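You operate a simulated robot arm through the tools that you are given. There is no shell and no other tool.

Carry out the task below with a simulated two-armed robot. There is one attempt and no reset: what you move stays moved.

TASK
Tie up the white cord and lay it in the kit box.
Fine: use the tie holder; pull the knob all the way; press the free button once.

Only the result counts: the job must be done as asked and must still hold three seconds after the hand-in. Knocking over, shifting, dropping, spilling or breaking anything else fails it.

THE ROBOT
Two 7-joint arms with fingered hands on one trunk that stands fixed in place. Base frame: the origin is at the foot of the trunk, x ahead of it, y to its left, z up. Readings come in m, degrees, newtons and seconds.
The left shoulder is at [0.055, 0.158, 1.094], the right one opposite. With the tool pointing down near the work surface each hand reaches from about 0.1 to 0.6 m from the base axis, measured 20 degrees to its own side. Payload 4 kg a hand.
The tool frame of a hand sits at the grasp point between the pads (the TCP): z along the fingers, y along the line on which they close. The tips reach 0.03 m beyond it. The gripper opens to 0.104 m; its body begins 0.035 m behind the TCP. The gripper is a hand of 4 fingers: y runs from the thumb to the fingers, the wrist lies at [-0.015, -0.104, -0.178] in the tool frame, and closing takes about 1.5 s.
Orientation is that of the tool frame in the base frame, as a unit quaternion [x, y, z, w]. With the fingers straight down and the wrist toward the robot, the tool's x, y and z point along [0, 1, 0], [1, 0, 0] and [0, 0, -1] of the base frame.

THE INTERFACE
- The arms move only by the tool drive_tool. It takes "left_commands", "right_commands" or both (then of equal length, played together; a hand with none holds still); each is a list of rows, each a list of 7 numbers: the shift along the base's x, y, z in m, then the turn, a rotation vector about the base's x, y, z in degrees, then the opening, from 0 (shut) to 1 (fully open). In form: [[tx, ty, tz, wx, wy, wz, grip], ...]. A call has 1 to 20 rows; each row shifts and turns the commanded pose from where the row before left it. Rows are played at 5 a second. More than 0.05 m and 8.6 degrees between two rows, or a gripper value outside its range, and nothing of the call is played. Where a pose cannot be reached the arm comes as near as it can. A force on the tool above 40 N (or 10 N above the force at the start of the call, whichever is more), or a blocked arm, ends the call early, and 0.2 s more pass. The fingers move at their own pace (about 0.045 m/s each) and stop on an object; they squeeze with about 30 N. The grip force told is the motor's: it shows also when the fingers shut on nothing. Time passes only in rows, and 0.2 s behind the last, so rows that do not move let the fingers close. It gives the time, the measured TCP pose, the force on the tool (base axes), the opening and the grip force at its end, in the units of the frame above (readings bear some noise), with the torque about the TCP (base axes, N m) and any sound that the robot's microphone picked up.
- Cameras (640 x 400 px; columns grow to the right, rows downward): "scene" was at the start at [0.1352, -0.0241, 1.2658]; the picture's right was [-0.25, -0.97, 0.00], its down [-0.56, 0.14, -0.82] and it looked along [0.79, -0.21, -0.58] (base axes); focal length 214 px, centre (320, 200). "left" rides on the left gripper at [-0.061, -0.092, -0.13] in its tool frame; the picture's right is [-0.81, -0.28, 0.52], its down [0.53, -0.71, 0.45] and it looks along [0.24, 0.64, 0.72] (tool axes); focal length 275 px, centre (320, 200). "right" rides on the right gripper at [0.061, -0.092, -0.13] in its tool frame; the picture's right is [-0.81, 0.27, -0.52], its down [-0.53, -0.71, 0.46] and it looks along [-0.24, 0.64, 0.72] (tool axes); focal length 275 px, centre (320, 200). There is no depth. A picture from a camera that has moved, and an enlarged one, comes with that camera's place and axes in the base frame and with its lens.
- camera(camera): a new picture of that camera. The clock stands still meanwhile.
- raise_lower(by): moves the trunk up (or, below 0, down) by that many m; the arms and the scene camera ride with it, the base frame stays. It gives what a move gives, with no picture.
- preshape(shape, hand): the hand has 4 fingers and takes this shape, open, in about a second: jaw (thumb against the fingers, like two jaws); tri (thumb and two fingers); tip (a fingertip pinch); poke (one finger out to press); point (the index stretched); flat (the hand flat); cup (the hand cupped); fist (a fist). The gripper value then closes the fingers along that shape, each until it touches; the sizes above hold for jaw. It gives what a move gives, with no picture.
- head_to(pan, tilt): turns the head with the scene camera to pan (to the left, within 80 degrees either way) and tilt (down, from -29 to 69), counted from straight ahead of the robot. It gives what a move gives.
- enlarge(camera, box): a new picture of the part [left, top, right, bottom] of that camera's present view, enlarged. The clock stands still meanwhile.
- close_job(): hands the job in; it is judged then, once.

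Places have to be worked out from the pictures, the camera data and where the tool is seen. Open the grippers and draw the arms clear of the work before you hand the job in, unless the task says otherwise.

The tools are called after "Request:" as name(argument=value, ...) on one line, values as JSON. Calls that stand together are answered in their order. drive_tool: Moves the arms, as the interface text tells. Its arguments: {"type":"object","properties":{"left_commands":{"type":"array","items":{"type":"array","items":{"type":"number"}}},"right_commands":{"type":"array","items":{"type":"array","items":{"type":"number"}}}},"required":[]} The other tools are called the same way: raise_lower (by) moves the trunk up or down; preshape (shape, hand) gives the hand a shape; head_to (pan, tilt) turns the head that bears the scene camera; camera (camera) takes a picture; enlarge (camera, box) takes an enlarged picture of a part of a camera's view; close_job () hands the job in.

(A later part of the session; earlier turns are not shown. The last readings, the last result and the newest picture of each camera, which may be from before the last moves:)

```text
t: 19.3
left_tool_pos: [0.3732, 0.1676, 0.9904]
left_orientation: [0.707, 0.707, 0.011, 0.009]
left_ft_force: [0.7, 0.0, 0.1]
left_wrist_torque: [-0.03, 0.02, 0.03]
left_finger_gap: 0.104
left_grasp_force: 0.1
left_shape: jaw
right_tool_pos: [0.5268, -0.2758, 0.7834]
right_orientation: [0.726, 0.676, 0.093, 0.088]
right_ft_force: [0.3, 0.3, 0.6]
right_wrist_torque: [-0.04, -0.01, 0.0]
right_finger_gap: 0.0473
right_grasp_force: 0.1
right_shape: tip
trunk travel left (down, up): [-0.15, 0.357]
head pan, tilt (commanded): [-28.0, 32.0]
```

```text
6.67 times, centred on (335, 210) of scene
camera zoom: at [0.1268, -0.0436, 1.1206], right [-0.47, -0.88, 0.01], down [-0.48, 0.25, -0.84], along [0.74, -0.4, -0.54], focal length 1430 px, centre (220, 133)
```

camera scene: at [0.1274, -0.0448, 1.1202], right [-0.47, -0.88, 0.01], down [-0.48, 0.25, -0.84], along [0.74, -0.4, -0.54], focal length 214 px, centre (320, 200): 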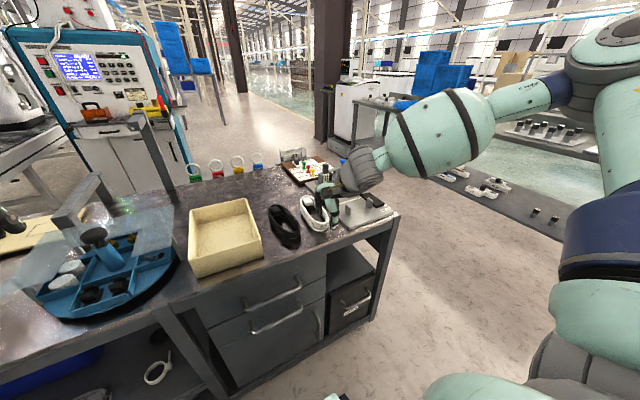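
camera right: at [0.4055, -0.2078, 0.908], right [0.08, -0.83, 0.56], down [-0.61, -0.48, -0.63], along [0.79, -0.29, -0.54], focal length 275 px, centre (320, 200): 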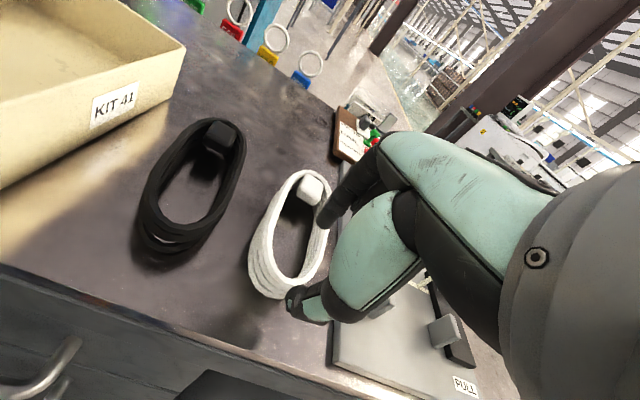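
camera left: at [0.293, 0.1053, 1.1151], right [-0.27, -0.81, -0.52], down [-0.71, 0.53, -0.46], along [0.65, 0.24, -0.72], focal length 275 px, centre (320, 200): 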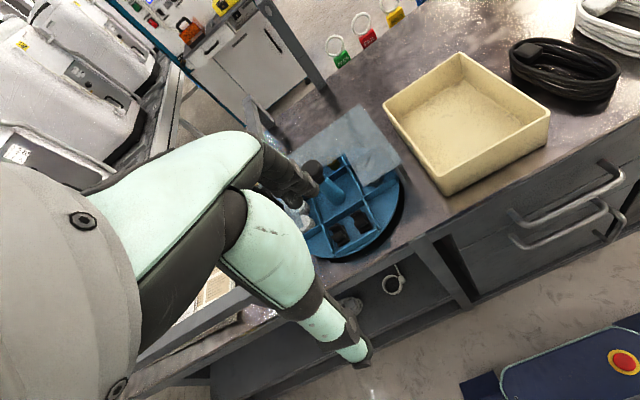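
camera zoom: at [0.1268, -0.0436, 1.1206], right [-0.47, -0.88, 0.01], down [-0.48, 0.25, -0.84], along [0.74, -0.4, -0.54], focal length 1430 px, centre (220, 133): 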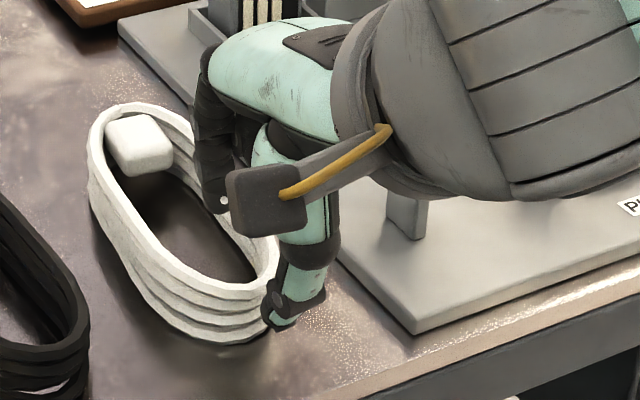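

No contact yet. I narrow the gap to about 3 cm so thumb and index reach similar depth, and check alignment with the coil wall before lowering.

Request:
drive_tool(right_commands=[[-0.001, 0, 0, 0, 0, 0, 0.32], [-0.001, 0, 0, 0, 0, 0, 0.32], [0, 0, -0.004, 0, 0, 0, 0.32], [0, 0, 0, 0, 0, 0, 0.32]])

Request:
enlarge(camera="right", box=[240, 160, 380, 330])

Request:
enlarge(camera="scene", box=[300, 180, 370, 240])

```text
t: 20.3
left_tool_pos: [0.3737, 0.1669, 0.9909]
left_orientation: [0.707, 0.707, 0.009, 0.008]
left_ft_force: [-0.9, -0.3, -0.5]
left_wrist_torque: [-0.05, 0.01, -0.01]
left_finger_gap: 0.1039
left_grasp_force: 0.0
left_shape: jaw
right_tool_pos: [0.5249, -0.2752, 0.7797]
right_orientation: [0.725, 0.677, 0.093, 0.088]
right_ft_force: [-0.8, 0.0, -0.3]
right_wrist_torque: [0.0, 0.0, 0.02]
right_finger_gap: 0.0338
right_grasp_force: 0.1
right_shape: tip
trunk travel left (down, up): [-0.15, 0.357]
head pan, tilt (commanded): [-28.0, 32.0]
```

```text
2.35 times, centred on (310, 245) of right
camera zoom: at [0.4082, -0.2093, 0.8837], right [0.08, -0.83, 0.56], down [-0.61, -0.48, -0.63], along [0.79, -0.29, -0.54], focal length 648 px, centre (344, 94)
```

zoom: 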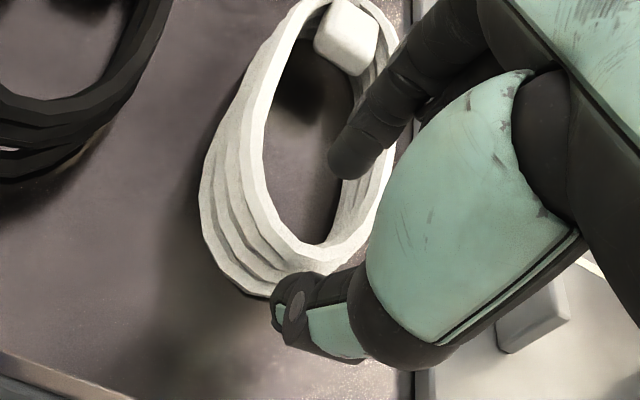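

```text
6.67 times, centred on (335, 210) of scene
camera zoom: at [0.1269, -0.0436, 1.1206], right [-0.47, -0.88, 0.01], down [-0.48, 0.25, -0.84], along [0.74, -0.4, -0.54], focal length 1430 px, centre (220, 133)
```

zoom: 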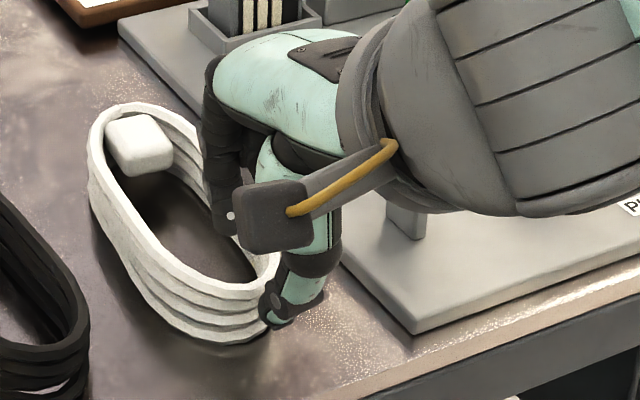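

Alignment is good (wall ≈ x 0.523–0.532, thumb just in front, index inside). I shift back 3 mm and lower further, watching for contact.

Request:
drive_tool(right_commands=[[-0.003, 0, -0.004, 0, 0, 0, 0.32], [0, 0, -0.005, 0, 0, 0, 0.32], [0, 0, -0.003, 0, 0, 0, 0.32], [0, 0, 0, 0, 0, 0, 0.32]])

Request:
enlarge(camera="right", box=[240, 160, 380, 330])

Request:
enlarge(camera="scene", box=[300, 180, 370, 240])

```text
t: 21.4
left_tool_pos: [0.3635, 0.1673, 0.9952]
left_orientation: [0.707, 0.707, 0.015, 0.012]
left_ft_force: [0.7, -0.4, 0.5]
left_wrist_torque: [-0.01, 0.05, 0.01]
left_finger_gap: 0.1039
left_grasp_force: 0.1
left_shape: jaw
right_tool_pos: [0.5167, -0.2753, 0.7755]
right_orientation: [0.724, 0.676, 0.102, 0.094]
right_ft_force: [-0.9, -0.7, -0.3]
right_wrist_torque: [0.01, -0.02, -0.02]
right_finger_gap: 0.0337
right_grasp_force: 0.0
right_shape: tip
trunk travel left (down, up): [-0.15, 0.357]
head pan, tilt (commanded): [-28.0, 32.0]
stopped in row 4 (right hand): the force on the tool passed its limit at 41 N (the readings are from after the stop); the commanded pose is now the measured one
```

```text
2.35 times, centred on (310, 245) of right
camera zoom: at [0.3971, -0.2092, 0.8774], right [0.07, -0.83, 0.56], down [-0.59, -0.48, -0.64], along [0.8, -0.29, -0.53], focal length 648 px, centre (344, 94)
```

zoom: 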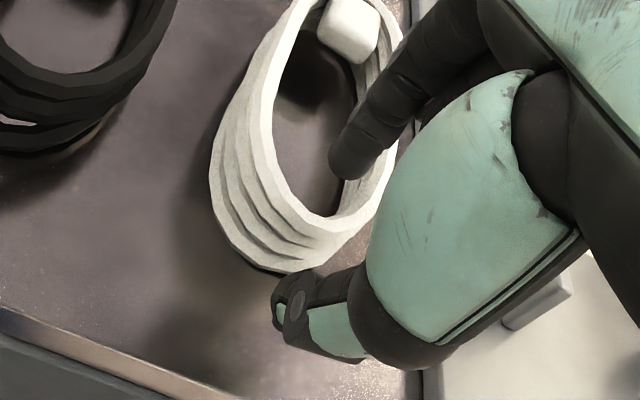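

```text
6.67 times, centred on (335, 210) of scene
camera zoom: at [0.1278, -0.0447, 1.12], right [-0.47, -0.88, 0.01], down [-0.48, 0.25, -0.84], along [0.74, -0.4, -0.54], focal length 1430 px, centre (220, 133)
```

zoom: 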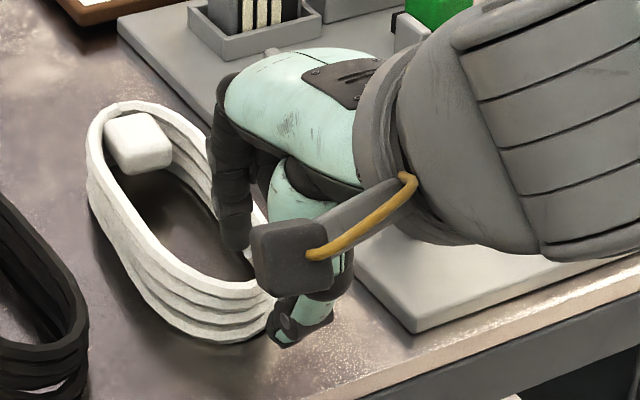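

The thumb tip met the table again (table ≈ 0.73). I raise slightly, take the pitch out so index and thumb reach equally deep, and set a ~3 cm gap before lining up again.

Request:
drive_tool(right_commands=[[0.004, 0, 0.01, 0, 0, 0, 0.3], [0.004, 0, 0.005, 0, 7.8, 0, 0.3], [0, 0, 0, 0, 7.8, 0, 0.3], [0, 0, 0, 0, 0, 0, 0.3]])

Request:
enlarge(camera="right", box=[240, 160, 380, 330])

Request:
enlarge(camera="scene", box=[300, 180, 370, 240])

```text
t: 22.4
left_tool_pos: [0.3644, 0.1675, 0.9937]
left_orientation: [0.707, 0.707, 0.014, 0.013]
left_ft_force: [0.0, 0.9, 0.2]
left_wrist_torque: [-0.02, 0.04, 0.0]
left_finger_gap: 0.1042
left_grasp_force: 0.1
left_shape: jaw
right_tool_pos: [0.5245, -0.2756, 0.7916]
right_orientation: [0.731, 0.683, 0.002, 0.002]
right_ft_force: [-0.2, 0.4, 0.7]
right_wrist_torque: [0.01, 0.01, -0.01]
right_finger_gap: 0.032
right_grasp_force: 0.0
right_shape: tip
trunk travel left (down, up): [-0.15, 0.357]
head pan, tilt (commanded): [-28.0, 32.0]
```

```text
2.35 times, centred on (310, 245) of right
camera zoom: at [0.4373, -0.2084, 0.9224], right [0.22, -0.83, 0.52], down [-0.75, -0.48, -0.46], along [0.63, -0.29, -0.72], focal length 648 px, centre (344, 94)
```

zoom: 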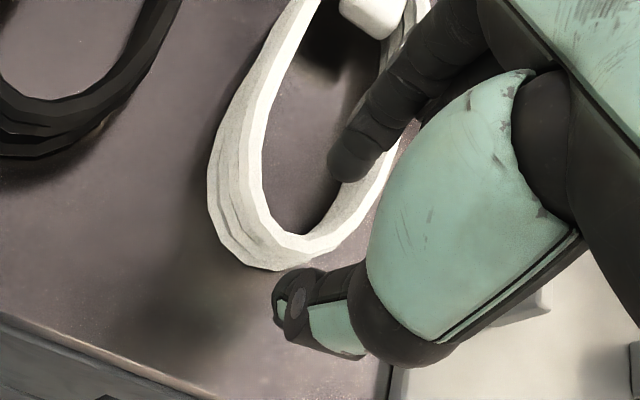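

```text
6.67 times, centred on (335, 210) of scene
camera zoom: at [0.1269, -0.0439, 1.1205], right [-0.47, -0.88, 0.01], down [-0.48, 0.25, -0.84], along [0.74, -0.4, -0.54], focal length 1430 px, centre (220, 133)
```

zoom: 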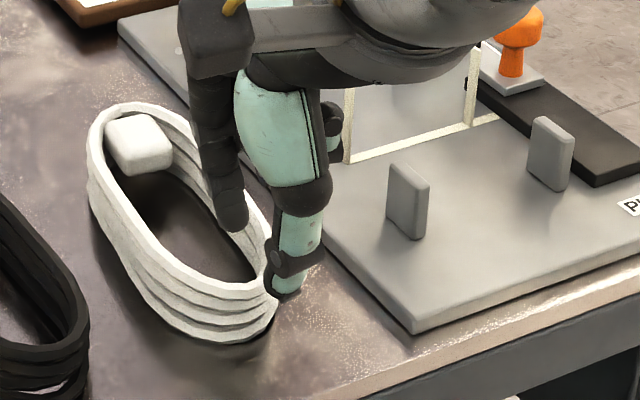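

Hand is upright again at [0.5245, -0.2756, 0.792]; the coil's near wall lies right under the pinch centre. I lower to TCP ≈ 0.770 in small steps.

Request:
drive_tool(right_commands=[[0, 0.0005, -0.006, 0, 0, 0, 0.27], [0, 0.0005, -0.006, 0, 0, 0, 0.27], [0, 0, -0.005, 0, 0, 0, 0.27], [0, 0, -0.004, 0, 0, 0, 0.27], [0, 0, 0, 0, 0, 0, 0.27]])

Request:
enlarge(camera="right", box=[240, 160, 380, 330])

Request:
enlarge(camera="scene", box=[300, 180, 370, 240])

```text
t: 23.4
left_tool_pos: [0.3514, 0.1642, 0.9988]
left_orientation: [0.708, 0.705, 0.018, 0.02]
left_ft_force: [0.2, -0.5, -0.7]
left_wrist_torque: [0.01, -0.02, 0.03]
left_finger_gap: 0.104
left_grasp_force: 0.1
left_shape: jaw
right_tool_pos: [0.5201, -0.2749, 0.7849]
right_orientation: [0.731, 0.682, 0.013, 0.012]
right_ft_force: [0.4, -0.1, -0.1]
right_wrist_torque: [0.03, -0.03, 0.03]
right_finger_gap: 0.0288
right_grasp_force: 0.0
right_shape: tip
trunk travel left (down, up): [-0.15, 0.357]
head pan, tilt (commanded): [-28.0, 32.0]
stopped in row 4 (right hand): the force on the tool passed its limit at 44 N (the readings are from after the stop); the commanded pose is now the measured one
```

```text
2.35 times, centred on (310, 245) of right
camera zoom: at [0.4284, -0.2078, 0.9122], right [0.2, -0.83, 0.52], down [-0.73, -0.48, -0.48], along [0.65, -0.29, -0.7], focal length 648 px, centre (344, 94)
```

zoom: 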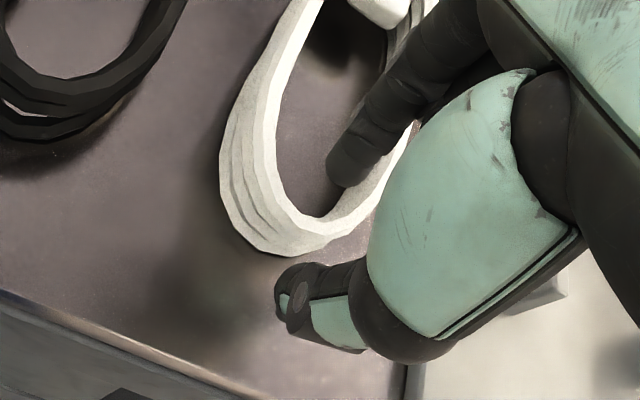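

```text
6.67 times, centred on (335, 210) of scene
camera zoom: at [0.1269, -0.0445, 1.1202], right [-0.47, -0.88, 0.01], down [-0.48, 0.25, -0.84], along [0.74, -0.4, -0.54], focal length 1430 px, centre (220, 133)
```

zoom: 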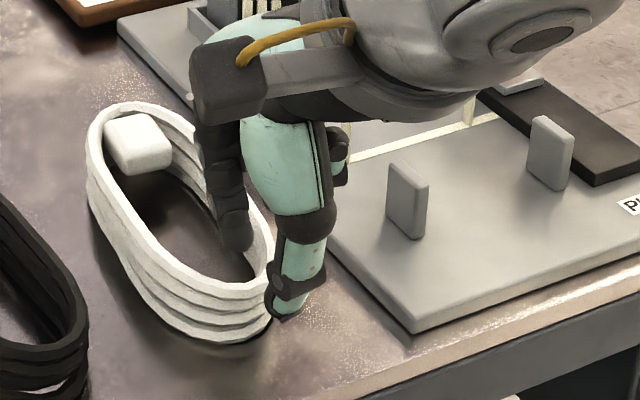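

Contact again at TCP ≈0.773; working it out in the tool frame, the index sits ~4 mm too far right and close to the right strand's rim. I shift +4 mm in y, +4 mm in x, open slightly and retry in two checks.

Request:
drive_tool(right_commands=[[0.002, 0.002, 0.003, 0, 0.5, 0, 0.33], [0.003, 0.003, 0, 0, 0.5, 0, 0.33], [0, 0, 0, 0, 0, 0, 0.33]])

Request:
enlarge(camera="right", box=[260, 180, 360, 300])

```text
t: 24.1
left_tool_pos: [0.3511, 0.1655, 0.9982]
left_orientation: [0.709, 0.705, 0.016, 0.02]
left_ft_force: [0.9, 0.5, 0.4]
left_wrist_torque: [0.01, 0.0, 0.01]
left_finger_gap: 0.1038
left_grasp_force: 0.0
left_shape: jaw
right_tool_pos: [0.5255, -0.2692, 0.7876]
right_orientation: [0.731, 0.682, 0.007, 0.006]
right_ft_force: [-0.9, -0.1, 0.4]
right_wrist_torque: [0.01, -0.03, -0.02]
right_finger_gap: 0.034
right_grasp_force: 0.1
right_shape: tip
trunk travel left (down, up): [-0.15, 0.357]
head pan, tilt (commanded): [-28.0, 32.0]
```

```text
3.33 times, centred on (310, 240) of right
camera zoom: at [0.4363, -0.2025, 0.9167], right [0.21, -0.83, 0.52], down [-0.74, -0.48, -0.47], along [0.64, -0.29, -0.71], focal length 918 px, centre (353, 67)
```

zoom: 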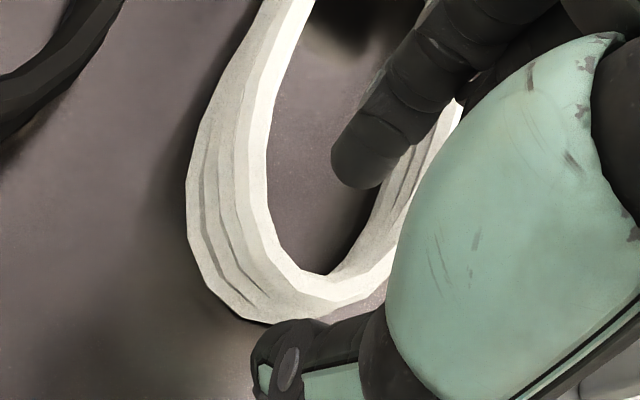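

The index is now well centred in the loop. I lower in finer steps and read the force after each.

Request:
drive_tool(right_commands=[[0, -0.001, -0.005, 0, 0, 0, 0.33], [0, -0.001, -0.004, 0, 0, 0, 0.33], [0, 0, -0.002, 0, 0, 0, 0.33], [0, 0, 0, 0, 0, 0, 0.33]])

Request:
enlarge(camera="right", box=[260, 180, 360, 300])

Request:
enlarge(camera="scene", box=[310, 195, 360, 235])

```text
t: 25.1
left_tool_pos: [0.3498, 0.1669, 1.0008]
left_orientation: [0.709, 0.705, 0.017, 0.021]
left_ft_force: [-0.6, -0.7, 0.6]
left_wrist_torque: [-0.03, 0.01, 0.0]
left_finger_gap: 0.1042
left_grasp_force: 0.1
left_shape: jaw
right_tool_pos: [0.5257, -0.2688, 0.7828]
right_orientation: [0.73, 0.683, 0.009, 0.009]
right_ft_force: [1.4, 1.0, 30.4]
right_wrist_torque: [0.03, -0.87, 0.01]
right_finger_gap: 0.0368
right_grasp_force: 0.1
right_shape: tip
trunk travel left (down, up): [-0.15, 0.357]
head pan, tilt (commanded): [-28.0, 32.0]
```

```text
3.33 times, centred on (310, 240) of right
camera zoom: at [0.4351, -0.2029, 0.9095], right [0.21, -0.83, 0.52], down [-0.73, -0.48, -0.48], along [0.65, -0.29, -0.71], focal length 918 px, centre (353, 67)
```

zoom: 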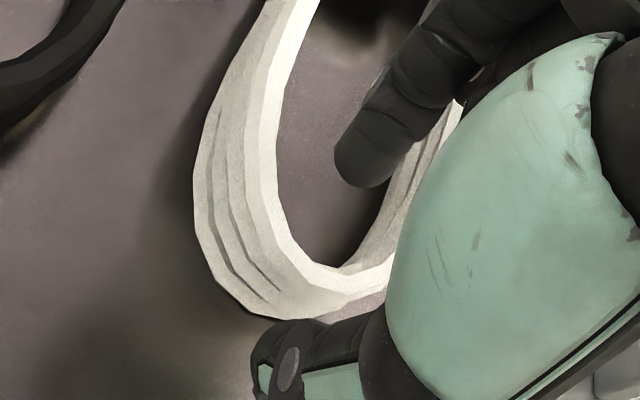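

```text
10.00 times, centred on (335, 215) of scene
camera zoom: at [0.1241, -0.0423, 1.1211], right [-0.47, -0.88, 0.01], down [-0.48, 0.25, -0.84], along [0.74, -0.4, -0.54], focal length 2145 px, centre (170, 50)
```

zoom: 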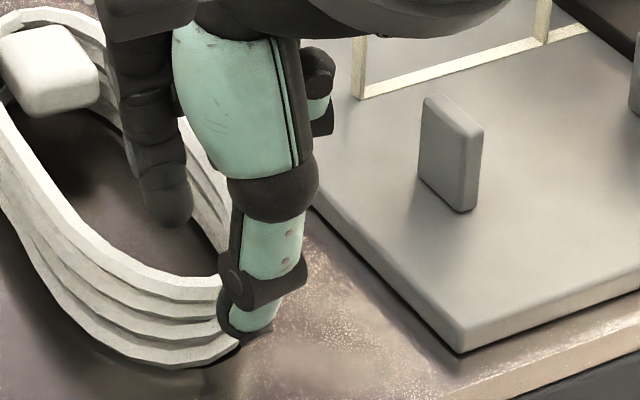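

The torque (-0.87 Nm with 30 N upward) puts the contact under the index, right at the coil's top level although it is visually over the hole – so the coil behaves as a solid body and must be gripped from outside across its width. I lift off and turn the hand to yaw about -90° (thumb left, wrist toward +y) at a safe height to test that this is reachable.

Request:
drive_tool(right_commands=[[0, 0, 0.03, 0, 0, 0, 0.5], [0, 0, 0.045, 0, 0, 0, 0.7], [0.01, 0, 0.04, 0, 0, -6, 0.8], [0.01, 0, 0.01, 0, 0, -8, 0.8], [0, 0, 0, 0, 0, -8, 0.8], [0, 0, 0, 0, 0, -8, 0.8], [0, 0, 0, 0, 0, -8, 0.8], [0, 0, 0, 0, 0, -8, 0.8], [0, 0, 0, 0, 0, -8, 0.8], [0, 0, 0, 0, 0, -8, 0.8], [0, 0, 0, 0, 0, -8, 0.8], [0, 0, 0, 0, 0, -8, 0.8], [0, 0, 0, 0, 0, -8, 0.8], [0, 0, 0, 0, 0, 0, 0.8]])

Request:
camera(camera="right")

Request:
camera(camera="scene")

```text
t: 28.1
left_tool_pos: [0.352, 0.1668, 0.998]
left_orientation: [0.709, 0.705, 0.017, 0.019]
left_ft_force: [1.2, 0.2, -0.4]
left_wrist_torque: [-0.02, -0.02, 0.01]
left_finger_gap: 0.1037
left_grasp_force: 0.0
left_shape: jaw
right_tool_pos: [0.5429, -0.2723, 0.9024]
right_orientation: [1.0, 0.001, 0.001, 0.008]
right_ft_force: [0.3, -1.7, 0.5]
right_wrist_torque: [-0.01, 0.05, -0.01]
right_finger_gap: 0.0828
right_grasp_force: 0.1
right_shape: tip
trunk travel left (down, up): [-0.15, 0.357]
head pan, tilt (commanded): [-28.0, 32.0]
```

```text
taken
camera right: at [0.6052, -0.1793, 1.0307], right [-0.81, -0.27, 0.52], down [-0.53, 0.7, -0.47], along [-0.24, -0.66, -0.71], focal length 275 px, centre (320, 200)
```

right: 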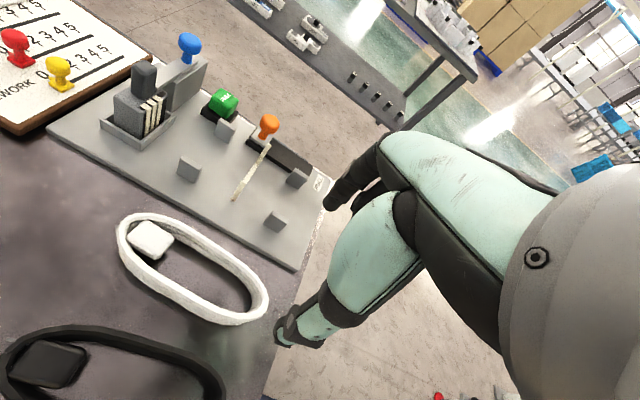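

```text
taken
camera scene: at [0.1267, -0.0435, 1.1206], right [-0.47, -0.88, 0.01], down [-0.48, 0.25, -0.84], along [0.74, -0.4, -0.54], focal length 214 px, centre (320, 200)
```

scene: 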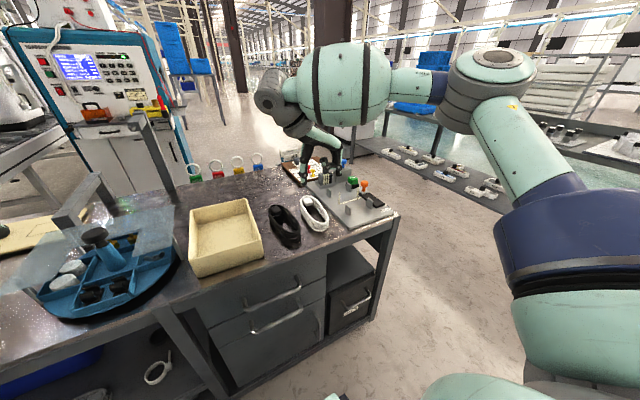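

Yaw -90° is reachable. This view shows cords and holder well; I enlarge it for measuring.

Request:
enlarge(camera="right", box=[0, 160, 330, 400])

Request:
enlarge(camera="right", box=[40, 20, 340, 280])

```text
1.67 times, centred on (165, 280) of right
camera zoom: at [0.6052, -0.1793, 1.0307], right [-0.81, -0.27, 0.52], down [-0.53, 0.7, -0.47], along [-0.24, -0.66, -0.71], focal length 459 px, centre (578, 67)
```

zoom: 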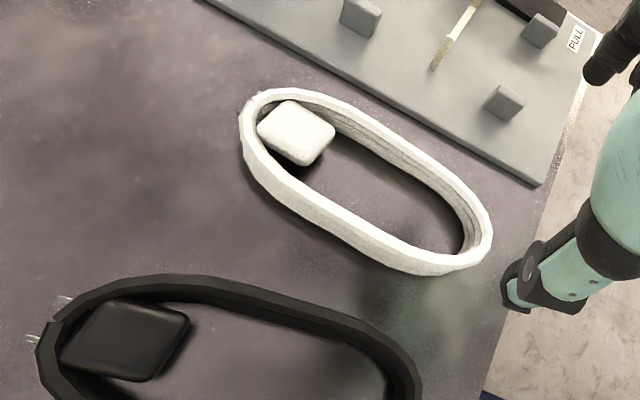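

```text
1.54 times, centred on (190, 150) of right
camera zoom: at [0.6052, -0.1793, 1.0307], right [-0.81, -0.27, 0.52], down [-0.53, 0.7, -0.47], along [-0.24, -0.66, -0.71], focal length 424 px, centre (520, 277)
```

zoom: 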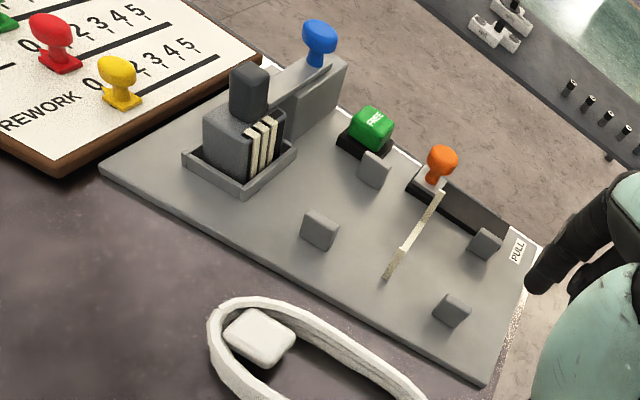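

Cord centre is about [0.602, -0.276], width 0.0625, axis ≈ -3°; gap to the black cord ≈ 3 cm; holder centre [0.611, -0.410] with the tie at x ≈ 0.610. I will grip at x ≈ 0.577, biased slightly right; first I come down to just above the cords with a 0.08 gap and check.

Request:
drive_tool(right_commands=[[0.01, -0.0015, -0.03, 0, 0, -2.7, 0.77], [0.012, -0.002, -0.03, 0, 0, 0, 0.77], [0.012, -0.0015, -0.03, 0, 0, 0, 0.77], [0, 0, 0, 0, 0, 0, 0.77]])

Request:
camera(camera="right")

Request:
enlarge(camera="right", box=[180, 130, 400, 400])

Request:
enlarge(camera="scene", box=[250, 150, 370, 250])

```text
t: 29.1
left_tool_pos: [0.3512, 0.166, 0.9984]
left_orientation: [0.709, 0.705, 0.017, 0.02]
left_ft_force: [-0.8, -0.9, 0.5]
left_wrist_torque: [-0.01, -0.01, 0.0]
left_finger_gap: 0.1038
left_grasp_force: 0.1
left_shape: jaw
right_tool_pos: [0.5647, -0.2936, 0.8156]
right_orientation: [1.0, -0.022, 0.001, 0.009]
right_ft_force: [0.0, -0.6, -0.8]
right_wrist_torque: [0.05, -0.02, 0.0]
right_finger_gap: 0.0804
right_grasp_force: 0.1
right_shape: tip
right hand out of reach, approached as far as the arm can: row 1, 2, 3
trunk travel left (down, up): [-0.15, 0.357]
head pan, tilt (commanded): [-28.0, 32.0]
```

```text
taken
camera right: at [0.6304, -0.2036, 0.9446], right [-0.82, -0.23, 0.52], down [-0.5, 0.73, -0.47], along [-0.27, -0.65, -0.71], focal length 275 px, centre (320, 200)
```

right: 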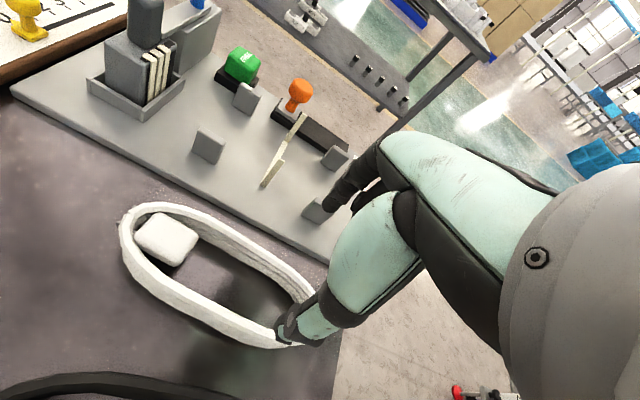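

```text
1.48 times, centred on (290, 265) of right
camera zoom: at [0.6304, -0.2036, 0.9446], right [-0.82, -0.23, 0.52], down [-0.5, 0.73, -0.47], along [-0.27, -0.65, -0.71], focal length 408 px, centre (364, 104)
```

zoom: 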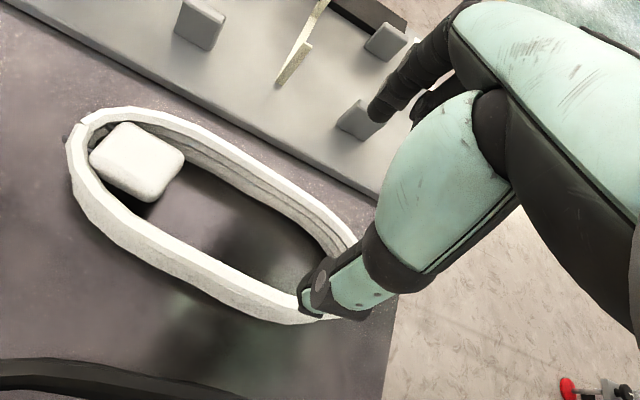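

```text
4.00 times, centred on (310, 200) of scene
camera zoom: at [0.1269, -0.0435, 1.1206], right [-0.47, -0.88, 0.01], down [-0.48, 0.25, -0.84], along [0.74, -0.4, -0.54], focal length 858 px, centre (360, 200)
```

zoom: 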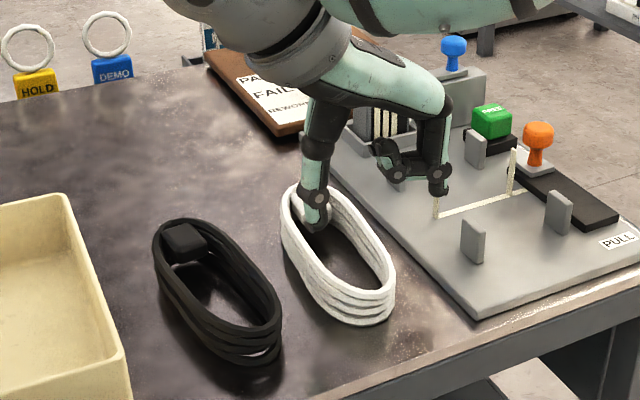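

At yaw -90° the arm's limit is about 0.5 m from shoulder to wrist, so I'll grip nearer the cord's near end (x ≈ 0.557), set it into the holder a little toward me, then push it forward to centre. I step back within reach, staying above the cords.

Request:
drive_tool(right_commands=[[-0.02, 0.001, -0.006, 0, 0, 0, 0.77], [0, 0, 0, 0, 0, 0, 0.77]])

Request:
enlarge(camera="right", box=[180, 130, 400, 400])

```text
t: 29.8
left_tool_pos: [0.3531, 0.1662, 0.9996]
left_orientation: [0.709, 0.705, 0.017, 0.02]
left_ft_force: [-0.1, -0.8, -0.1]
left_wrist_torque: [0.03, 0.0, -0.01]
left_finger_gap: 0.1038
left_grasp_force: 0.1
left_shape: jaw
right_tool_pos: [0.5457, -0.2931, 0.8092]
right_orientation: [1.0, -0.023, -0.001, 0.008]
right_ft_force: [0.3, 0.7, 0.7]
right_wrist_torque: [0.02, 0.01, -0.01]
right_finger_gap: 0.0805
right_grasp_force: 0.0
right_shape: tip
trunk travel left (down, up): [-0.15, 0.357]
head pan, tilt (commanded): [-28.0, 32.0]
```

```text
1.48 times, centred on (290, 265) of right
camera zoom: at [0.6113, -0.2023, 0.9369], right [-0.82, -0.23, 0.52], down [-0.5, 0.73, -0.47], along [-0.27, -0.65, -0.71], focal length 408 px, centre (364, 104)
```

zoom: 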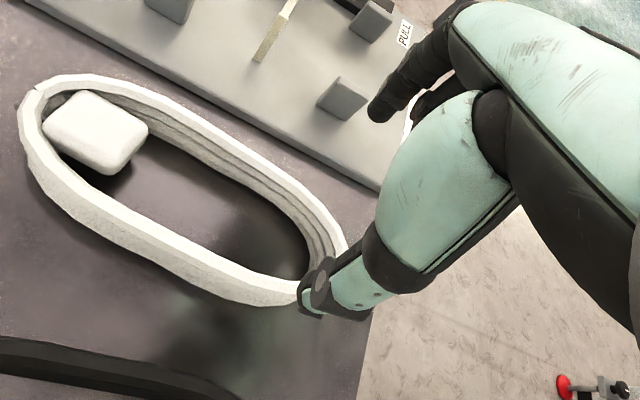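

The command now follows the measured pose. I move to above the grip place at [0.557, -0.2765].

Request:
drive_tool(right_commands=[[0.0055, 0.008, 0, 0, 0, 0, 0.77], [0.0055, 0.0085, -0.004, 0, 0, 0, 0.77], [0, 0, 0, 0, 0, 0, 0.77]])

Request:
enlarge(camera="right", box=[180, 130, 400, 400])

Request:
enlarge(camera="scene", box=[260, 170, 350, 250])

```text
t: 30.6
left_tool_pos: [0.3525, 0.1674, 0.9979]
left_orientation: [0.709, 0.705, 0.017, 0.019]
left_ft_force: [0.0, 0.2, 0.0]
left_wrist_torque: [-0.01, 0.0, 0.0]
left_finger_gap: 0.1038
left_grasp_force: 0.1
left_shape: jaw
right_tool_pos: [0.5497, -0.2802, 0.8041]
right_orientation: [1.0, -0.022, 0.0, 0.009]
right_ft_force: [-0.2, 0.9, -0.2]
right_wrist_torque: [0.0, -0.02, 0.03]
right_finger_gap: 0.0801
right_grasp_force: 0.0
right_shape: tip
right hand out of reach, approached as far as the arm can: row 2
trunk travel left (down, up): [-0.15, 0.357]
head pan, tilt (commanded): [-28.0, 32.0]
```

```text
1.48 times, centred on (290, 265) of right
camera zoom: at [0.6151, -0.1904, 0.9348], right [-0.82, -0.23, 0.52], down [-0.5, 0.73, -0.47], along [-0.27, -0.65, -0.71], focal length 408 px, centre (364, 104)
```

zoom: 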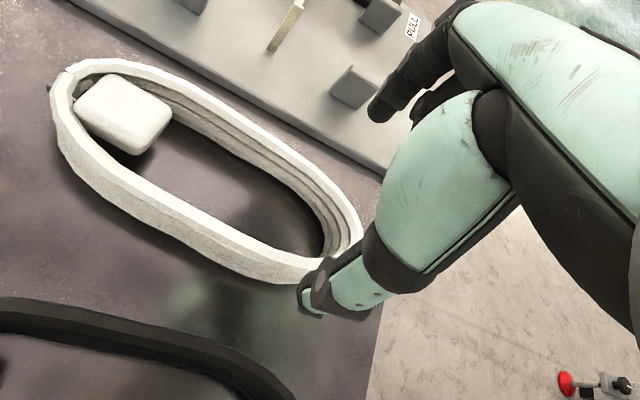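

```text
5.00 times, centred on (305, 210) of scene
camera zoom: at [0.1271, -0.0436, 1.1206], right [-0.47, -0.88, 0.01], down [-0.48, 0.25, -0.84], along [0.74, -0.4, -0.54], focal length 1072 px, centre (395, 150)
```

zoom: 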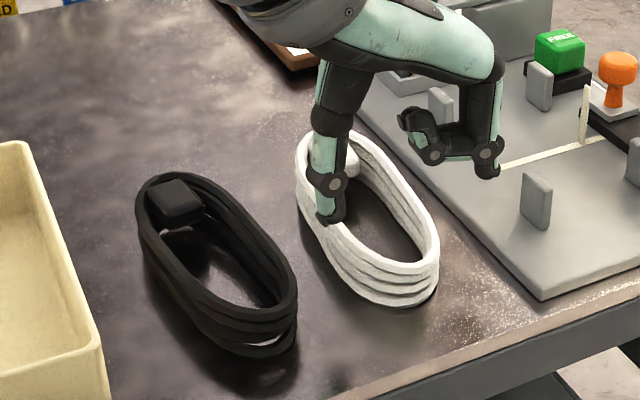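

The reachable spot here is [0.550, -0.280], which still grips the straight part of the cord's sides. I open a little wider (0.09) and descend to TCP ≈ 0.769 with thumb between the cords, in careful steps.

Request:
drive_tool(right_commands=[[0, 0, 0, 0, 0, 0, 0.86], [0, 0.001, -0.007, 0, 0, 0, 0.86], [0, 0, -0.007, 0, 0, 0, 0.86], [0, 0, 0, 0, 0, 0, 0.86]])

Request:
enlarge(camera="right", box=[180, 130, 400, 400])

Request:
enlarge(camera="scene", box=[270, 180, 340, 240])

```text
t: 31.6
left_tool_pos: [0.3514, 0.1663, 0.9985]
left_orientation: [0.709, 0.705, 0.017, 0.019]
left_ft_force: [-0.4, 0.2, 0.0]
left_wrist_torque: [0.01, -0.03, 0.02]
left_finger_gap: 0.1039
left_grasp_force: 0.0
left_shape: jaw
right_tool_pos: [0.5477, -0.2828, 0.7935]
right_orientation: [1.0, -0.023, 0.001, 0.008]
right_ft_force: [-0.2, -0.2, 1.1]
right_wrist_torque: [0.01, 0.0, 0.0]
right_finger_gap: 0.0891
right_grasp_force: 0.0
right_shape: tip
right hand out of reach, approached as far as the arm can: row 3
trunk travel left (down, up): [-0.15, 0.357]
head pan, tilt (commanded): [-28.0, 32.0]
```

```text
1.48 times, centred on (290, 265) of right
camera zoom: at [0.6124, -0.1921, 0.9228], right [-0.82, -0.23, 0.52], down [-0.5, 0.73, -0.47], along [-0.27, -0.65, -0.71], focal length 408 px, centre (364, 104)
```

zoom: 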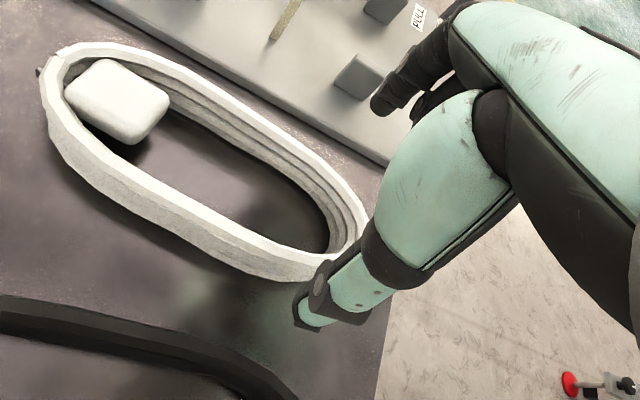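

```text
6.67 times, centred on (305, 210) of scene
camera zoom: at [0.1271, -0.0436, 1.1206], right [-0.47, -0.88, 0.01], down [-0.48, 0.25, -0.84], along [0.74, -0.4, -0.54], focal length 1430 px, centre (420, 133)
```

zoom: 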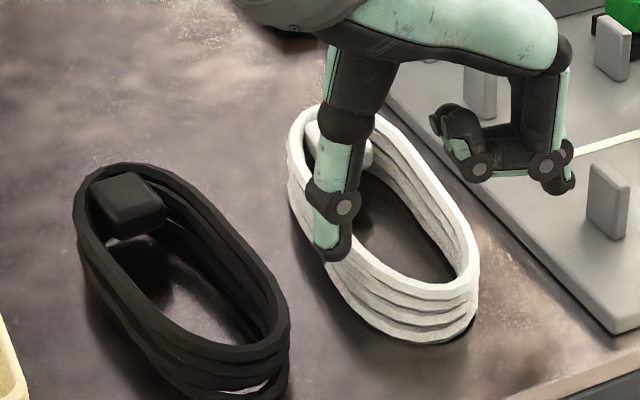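

Lower down this yaw is at a joint limit. I ease the yaw to about -82° (still close to square with the cord) and step to the grip place again at this height.

Request:
drive_tool(right_commands=[[0, 0, 0.006, 0, 0, 5.3, 0.86], [0.002, 0.002, 0, 0, 0, 5.3, 0.86], [0.004, 0.003, 0, 0, 0, 0, 0.86], [0, 0, 0, 0, 0, 0, 0.86]])

Request:
enlarge(camera="right", box=[180, 130, 400, 400])

```text
t: 32.5
left_tool_pos: [0.3515, 0.1666, 0.9999]
left_orientation: [0.709, 0.705, 0.018, 0.019]
left_ft_force: [0.4, 0.2, 0.8]
left_wrist_torque: [-0.01, -0.01, -0.01]
left_finger_gap: 0.1041
left_grasp_force: 0.0
left_shape: jaw
right_tool_pos: [0.5528, -0.277, 0.7988]
right_orientation: [0.998, 0.069, 0.001, 0.008]
right_ft_force: [0.3, 0.7, 0.0]
right_wrist_torque: [-0.01, 0.0, 0.01]
right_finger_gap: 0.0895
right_grasp_force: 0.1
right_shape: tip
trunk travel left (down, up): [-0.15, 0.357]
head pan, tilt (commanded): [-28.0, 32.0]
```

```text
1.48 times, centred on (290, 265) of right
camera zoom: at [0.6001, -0.1761, 0.9281], right [-0.77, -0.38, 0.52], down [-0.63, 0.62, -0.47], along [-0.15, -0.69, -0.71], focal length 408 px, centre (364, 104)
```

zoom: 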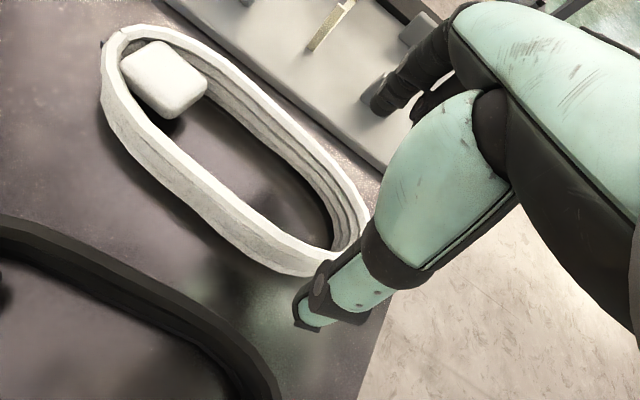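

Reachable now. The index would come close to the plate's edge, so I narrow the gap to 0.078, centre at y = -0.274, and lower step by step.

Request:
drive_tool(right_commands=[[0.001, 0.003, 0, 0, 0, 0, 0.75], [0, 0, -0.008, 0, 0, 0, 0.75], [0, 0, -0.008, 0, 0, 0, 0.75], [0, 0, -0.005, 0, 0, 0, 0.75], [0, 0, 0, 0, 0, 0, 0.75]])

Request:
enlarge(camera="right", box=[180, 130, 400, 400])

Request:
enlarge(camera="scene", box=[280, 180, 350, 240])

```text
t: 33.8
left_tool_pos: [0.3518, 0.1664, 0.9997]
left_orientation: [0.709, 0.705, 0.016, 0.019]
left_ft_force: [0.2, -0.8, -0.4]
left_wrist_torque: [0.02, 0.02, 0.0]
left_finger_gap: 0.1038
left_grasp_force: 0.1
left_shape: jaw
right_tool_pos: [0.5528, -0.2741, 0.7776]
right_orientation: [0.998, 0.07, 0.001, 0.009]
right_ft_force: [-0.4, -0.1, -0.1]
right_wrist_torque: [0.0, 0.02, 0.01]
right_finger_gap: 0.0778
right_grasp_force: 0.1
right_shape: tip
trunk travel left (down, up): [-0.15, 0.357]
head pan, tilt (commanded): [-28.0, 32.0]
```

```text
1.48 times, centred on (290, 265) of right
camera zoom: at [0.6012, -0.173, 0.9063], right [-0.77, -0.38, 0.52], down [-0.63, 0.62, -0.47], along [-0.15, -0.69, -0.71], focal length 408 px, centre (364, 104)
```

zoom: 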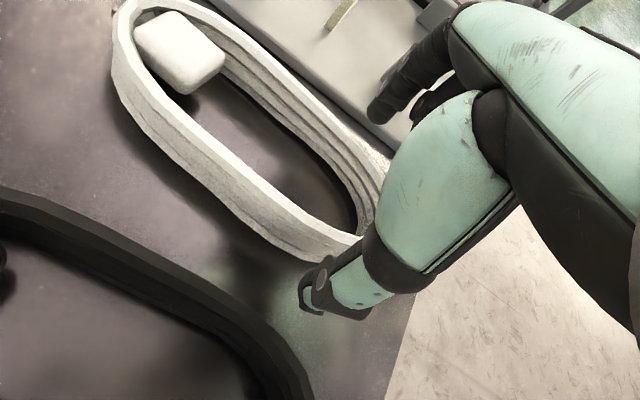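

```text
6.67 times, centred on (315, 210) of scene
camera zoom: at [0.1271, -0.0436, 1.1206], right [-0.47, -0.88, 0.01], down [-0.48, 0.25, -0.84], along [0.74, -0.4, -0.54], focal length 1430 px, centre (353, 133)
```

zoom: 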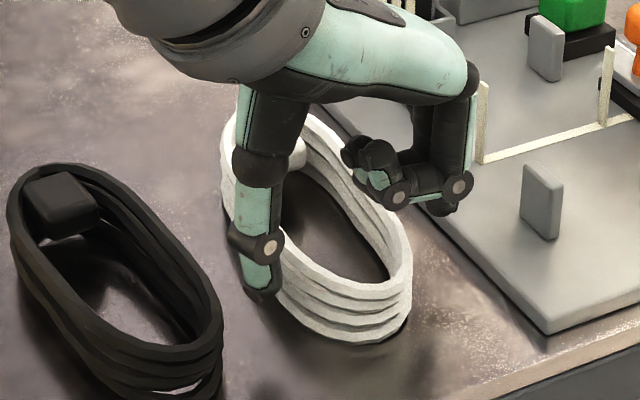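

Clear on both sides; thumb is between the cords and the index on the right. I lower the last 9 mm.

Request:
drive_tool(right_commands=[[0, 0, -0.004, 0, 0, 0, 0.75], [0, 0, -0.003, 0, 0, 0, 0.75], [0, 0, -0.002, 0, 0, 0, 0.75], [0, 0, 0, 0, 0, 0, 0.75]])

Request:
enlarge(camera="scene", box=[280, 180, 350, 240])

```text
t: 34.8
left_tool_pos: [0.3519, 0.1653, 0.9984]
left_orientation: [0.709, 0.705, 0.016, 0.019]
left_ft_force: [0.0, -1.0, 0.3]
left_wrist_torque: [-0.01, 0.03, 0.02]
left_finger_gap: 0.104
left_grasp_force: 0.1
left_shape: jaw
right_tool_pos: [0.5512, -0.2758, 0.7686]
right_orientation: [0.998, 0.07, 0.0, 0.009]
right_ft_force: [0.3, 0.7, 0.0]
right_wrist_torque: [-0.01, 0.03, 0.04]
right_finger_gap: 0.0782
right_grasp_force: 0.1
right_shape: tip
trunk travel left (down, up): [-0.15, 0.357]
head pan, tilt (commanded): [-28.0, 32.0]
```

```text
6.67 times, centred on (315, 210) of scene
camera zoom: at [0.1271, -0.0436, 1.1206], right [-0.47, -0.88, 0.01], down [-0.48, 0.25, -0.84], along [0.74, -0.4, -0.54], focal length 1430 px, centre (353, 133)
```

zoom: 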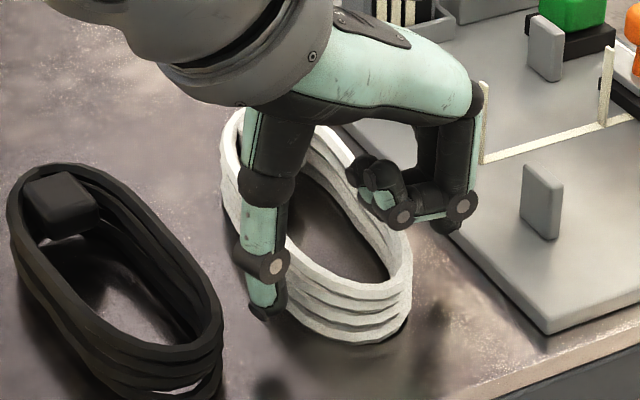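

Still free of contact. I lower 2 mm more and close the pinch on the cord.

Request:
drive_tool(right_commands=[[0, 0.001, -0.002, 0, 0, 0, 0.7], [0, 0, 0, 0, 0, 0, 0.6], [0, 0, 0, 0, 0, 0, 0.5], [0, 0, 0, 0, 0, 0, 0.4], [0, 0, 0, 0, 0, 0, 0.3], [0, 0, 0, 0, 0, 0, 0.2], [0, 0, 0, 0, 0, 0, 0.2], [0, 0, 0, 0, 0, 0, 0.2]])

Request:
enlarge(camera="scene", box=[280, 180, 350, 240])

Request:
enlarge(camera="right", box=[180, 130, 400, 400])

```text
t: 36.5
left_tool_pos: [0.3519, 0.1661, 0.9985]
left_orientation: [0.709, 0.705, 0.016, 0.019]
left_ft_force: [0.4, -0.5, -0.1]
left_wrist_torque: [0.0, 0.01, -0.01]
left_finger_gap: 0.1042
left_grasp_force: 0.1
left_shape: jaw
right_tool_pos: [0.5508, -0.2751, 0.7685]
right_orientation: [0.998, 0.07, 0.001, 0.009]
right_ft_force: [-0.6, 0.0, 0.0]
right_wrist_torque: [0.02, 0.0, -0.04]
right_finger_gap: 0.0583
right_grasp_force: 30.0
right_shape: tip
right hand out of reach, approached as far as the arm can: row 1
trunk travel left (down, up): [-0.15, 0.357]
head pan, tilt (commanded): [-28.0, 32.0]
```

```text
6.67 times, centred on (315, 210) of scene
camera zoom: at [0.1272, -0.0437, 1.1205], right [-0.47, -0.88, 0.01], down [-0.48, 0.25, -0.84], along [0.74, -0.4, -0.54], focal length 1430 px, centre (353, 133)
```

zoom: 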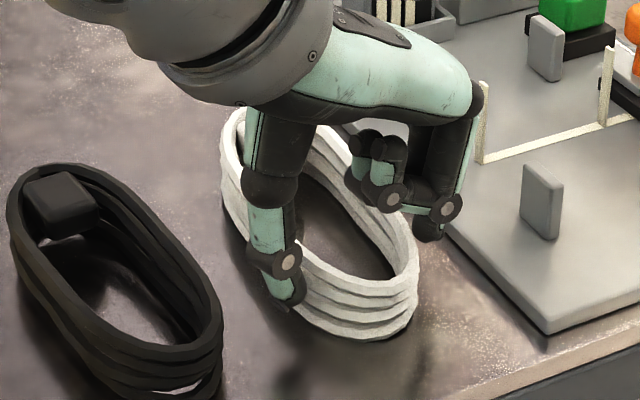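

```text
1.48 times, centred on (290, 265) of right
camera zoom: at [0.5991, -0.1745, 0.898], right [-0.77, -0.38, 0.52], down [-0.63, 0.62, -0.47], along [-0.15, -0.68, -0.71], focal length 408 px, centre (364, 104)
```

zoom: 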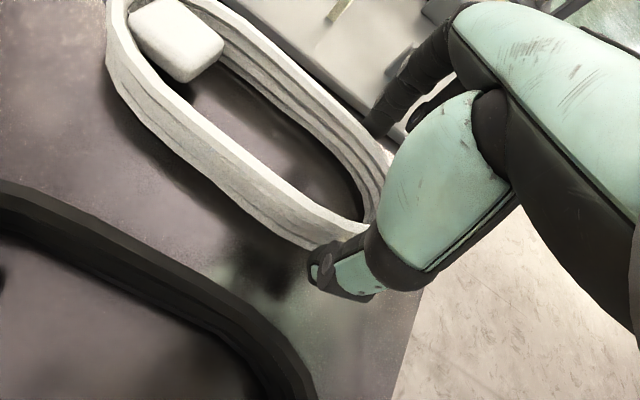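

The pinch holds the cord (gap 0.058, 30 N). I lift it gently by 2 cm and look.

Request:
drive_tool(right_commands=[[0, 0, 0.005, 0, 0, 0, 0.2], [0, 0, 0.007, 0, 0, 0, 0.2], [0, 0, 0.01, 0, 0, 0, 0.2], [0, 0, 0, 0, 0, 0, 0.2]])

Request:
enlarge(camera="scene", box=[280, 180, 350, 240])

Request:
enlarge(camera="right", box=[180, 130, 400, 400])

```text
t: 37.5
left_tool_pos: [0.3526, 0.167, 0.9988]
left_orientation: [0.709, 0.705, 0.017, 0.019]
left_ft_force: [-0.1, 0.0, -0.4]
left_wrist_torque: [0.03, 0.01, -0.03]
left_finger_gap: 0.1042
left_grasp_force: 0.1
left_shape: jaw
right_tool_pos: [0.5509, -0.2754, 0.7918]
right_orientation: [0.997, 0.07, 0.0, 0.009]
right_ft_force: [-0.4, 0.6, -2.2]
right_wrist_torque: [0.0, 0.09, 0.03]
right_finger_gap: 0.0583
right_grasp_force: 30.5
right_shape: tip
trunk travel left (down, up): [-0.15, 0.357]
head pan, tilt (commanded): [-28.0, 32.0]
```

```text
6.67 times, centred on (315, 210) of scene
camera zoom: at [0.1274, -0.0438, 1.1205], right [-0.47, -0.88, 0.01], down [-0.48, 0.25, -0.84], along [0.74, -0.4, -0.54], focal length 1430 px, centre (353, 133)
```

zoom: 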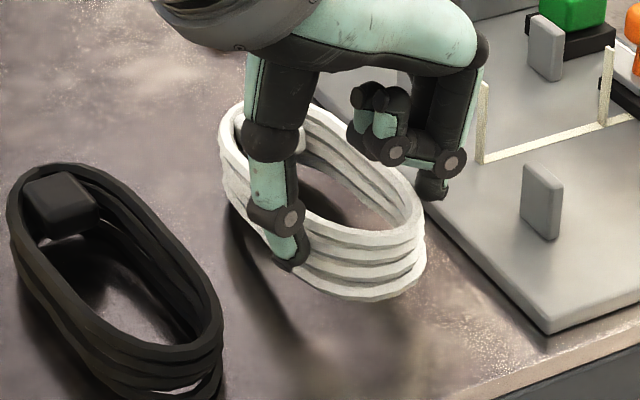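

```text
1.48 times, centred on (290, 265) of right
camera zoom: at [0.5987, -0.1748, 0.9199], right [-0.76, -0.38, 0.52], down [-0.63, 0.62, -0.47], along [-0.15, -0.69, -0.71], focal length 408 px, centre (364, 104)
```

zoom: 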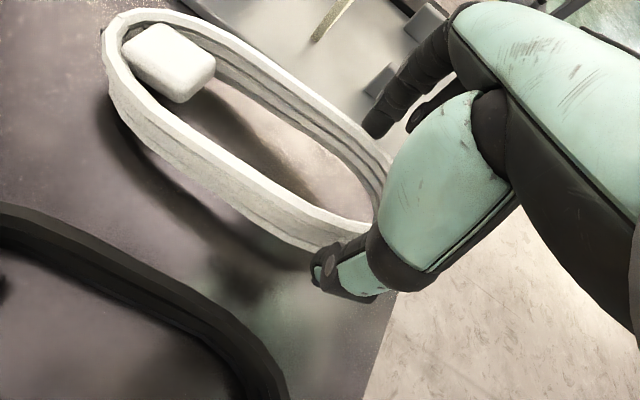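

The cord is lifted but its far end droops somewhat. I lift another 4 cm and check whether the droop is stable.

Request:
drive_tool(right_commands=[[0, 0, 0.012, 0, 0, 0, 0.1], [0, 0, 0.014, 0, 0, 0, 0.1], [0, 0, 0.014, 0, 0, 0, 0.1], [0, 0, 0, 0, 0, 0, 0.1], [0, 0, 0, 0, 0, 0, 0.1]])

Request:
enlarge(camera="scene", box=[270, 150, 370, 240])

Request:
enlarge(camera="right", box=[180, 130, 400, 400])

```text
t: 38.8
left_tool_pos: [0.3529, 0.165, 0.9985]
left_orientation: [0.709, 0.705, 0.016, 0.019]
left_ft_force: [-0.3, -0.5, -0.4]
left_wrist_torque: [-0.05, -0.05, 0.0]
left_finger_gap: 0.104
left_grasp_force: 0.1
left_shape: jaw
right_tool_pos: [0.5486, -0.2761, 0.8323]
right_orientation: [0.998, 0.069, 0.001, 0.009]
right_ft_force: [0.3, -0.7, -1.9]
right_wrist_torque: [-0.03, 0.07, 0.04]
right_finger_gap: 0.0585
right_grasp_force: 30.0
right_shape: tip
trunk travel left (down, up): [-0.15, 0.357]
head pan, tilt (commanded): [-28.0, 32.0]
```

```text
4.44 times, centred on (320, 195) of scene
camera zoom: at [0.1271, -0.0437, 1.1205], right [-0.47, -0.88, 0.01], down [-0.48, 0.25, -0.84], along [0.74, -0.4, -0.54], focal length 953 px, centre (320, 222)
```

zoom: 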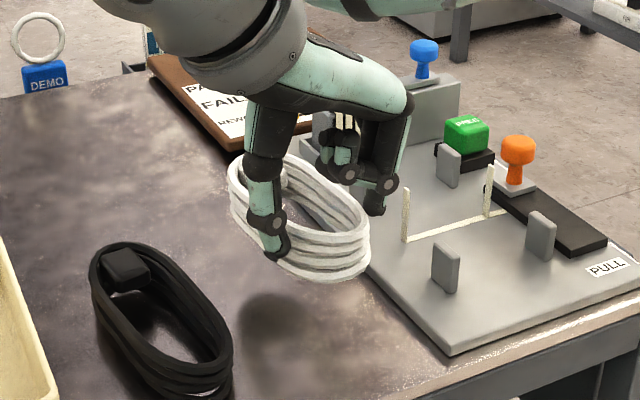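

```text
1.48 times, centred on (290, 265) of right
camera zoom: at [0.5972, -0.1741, 0.9604], right [-0.77, -0.38, 0.52], down [-0.63, 0.62, -0.47], along [-0.15, -0.69, -0.71], focal length 408 px, centre (364, 104)
```

zoom: 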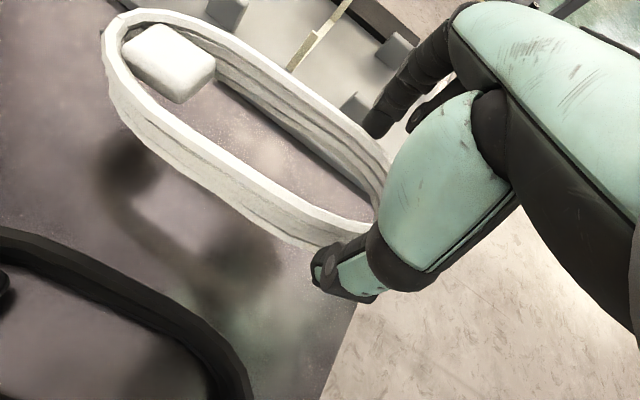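

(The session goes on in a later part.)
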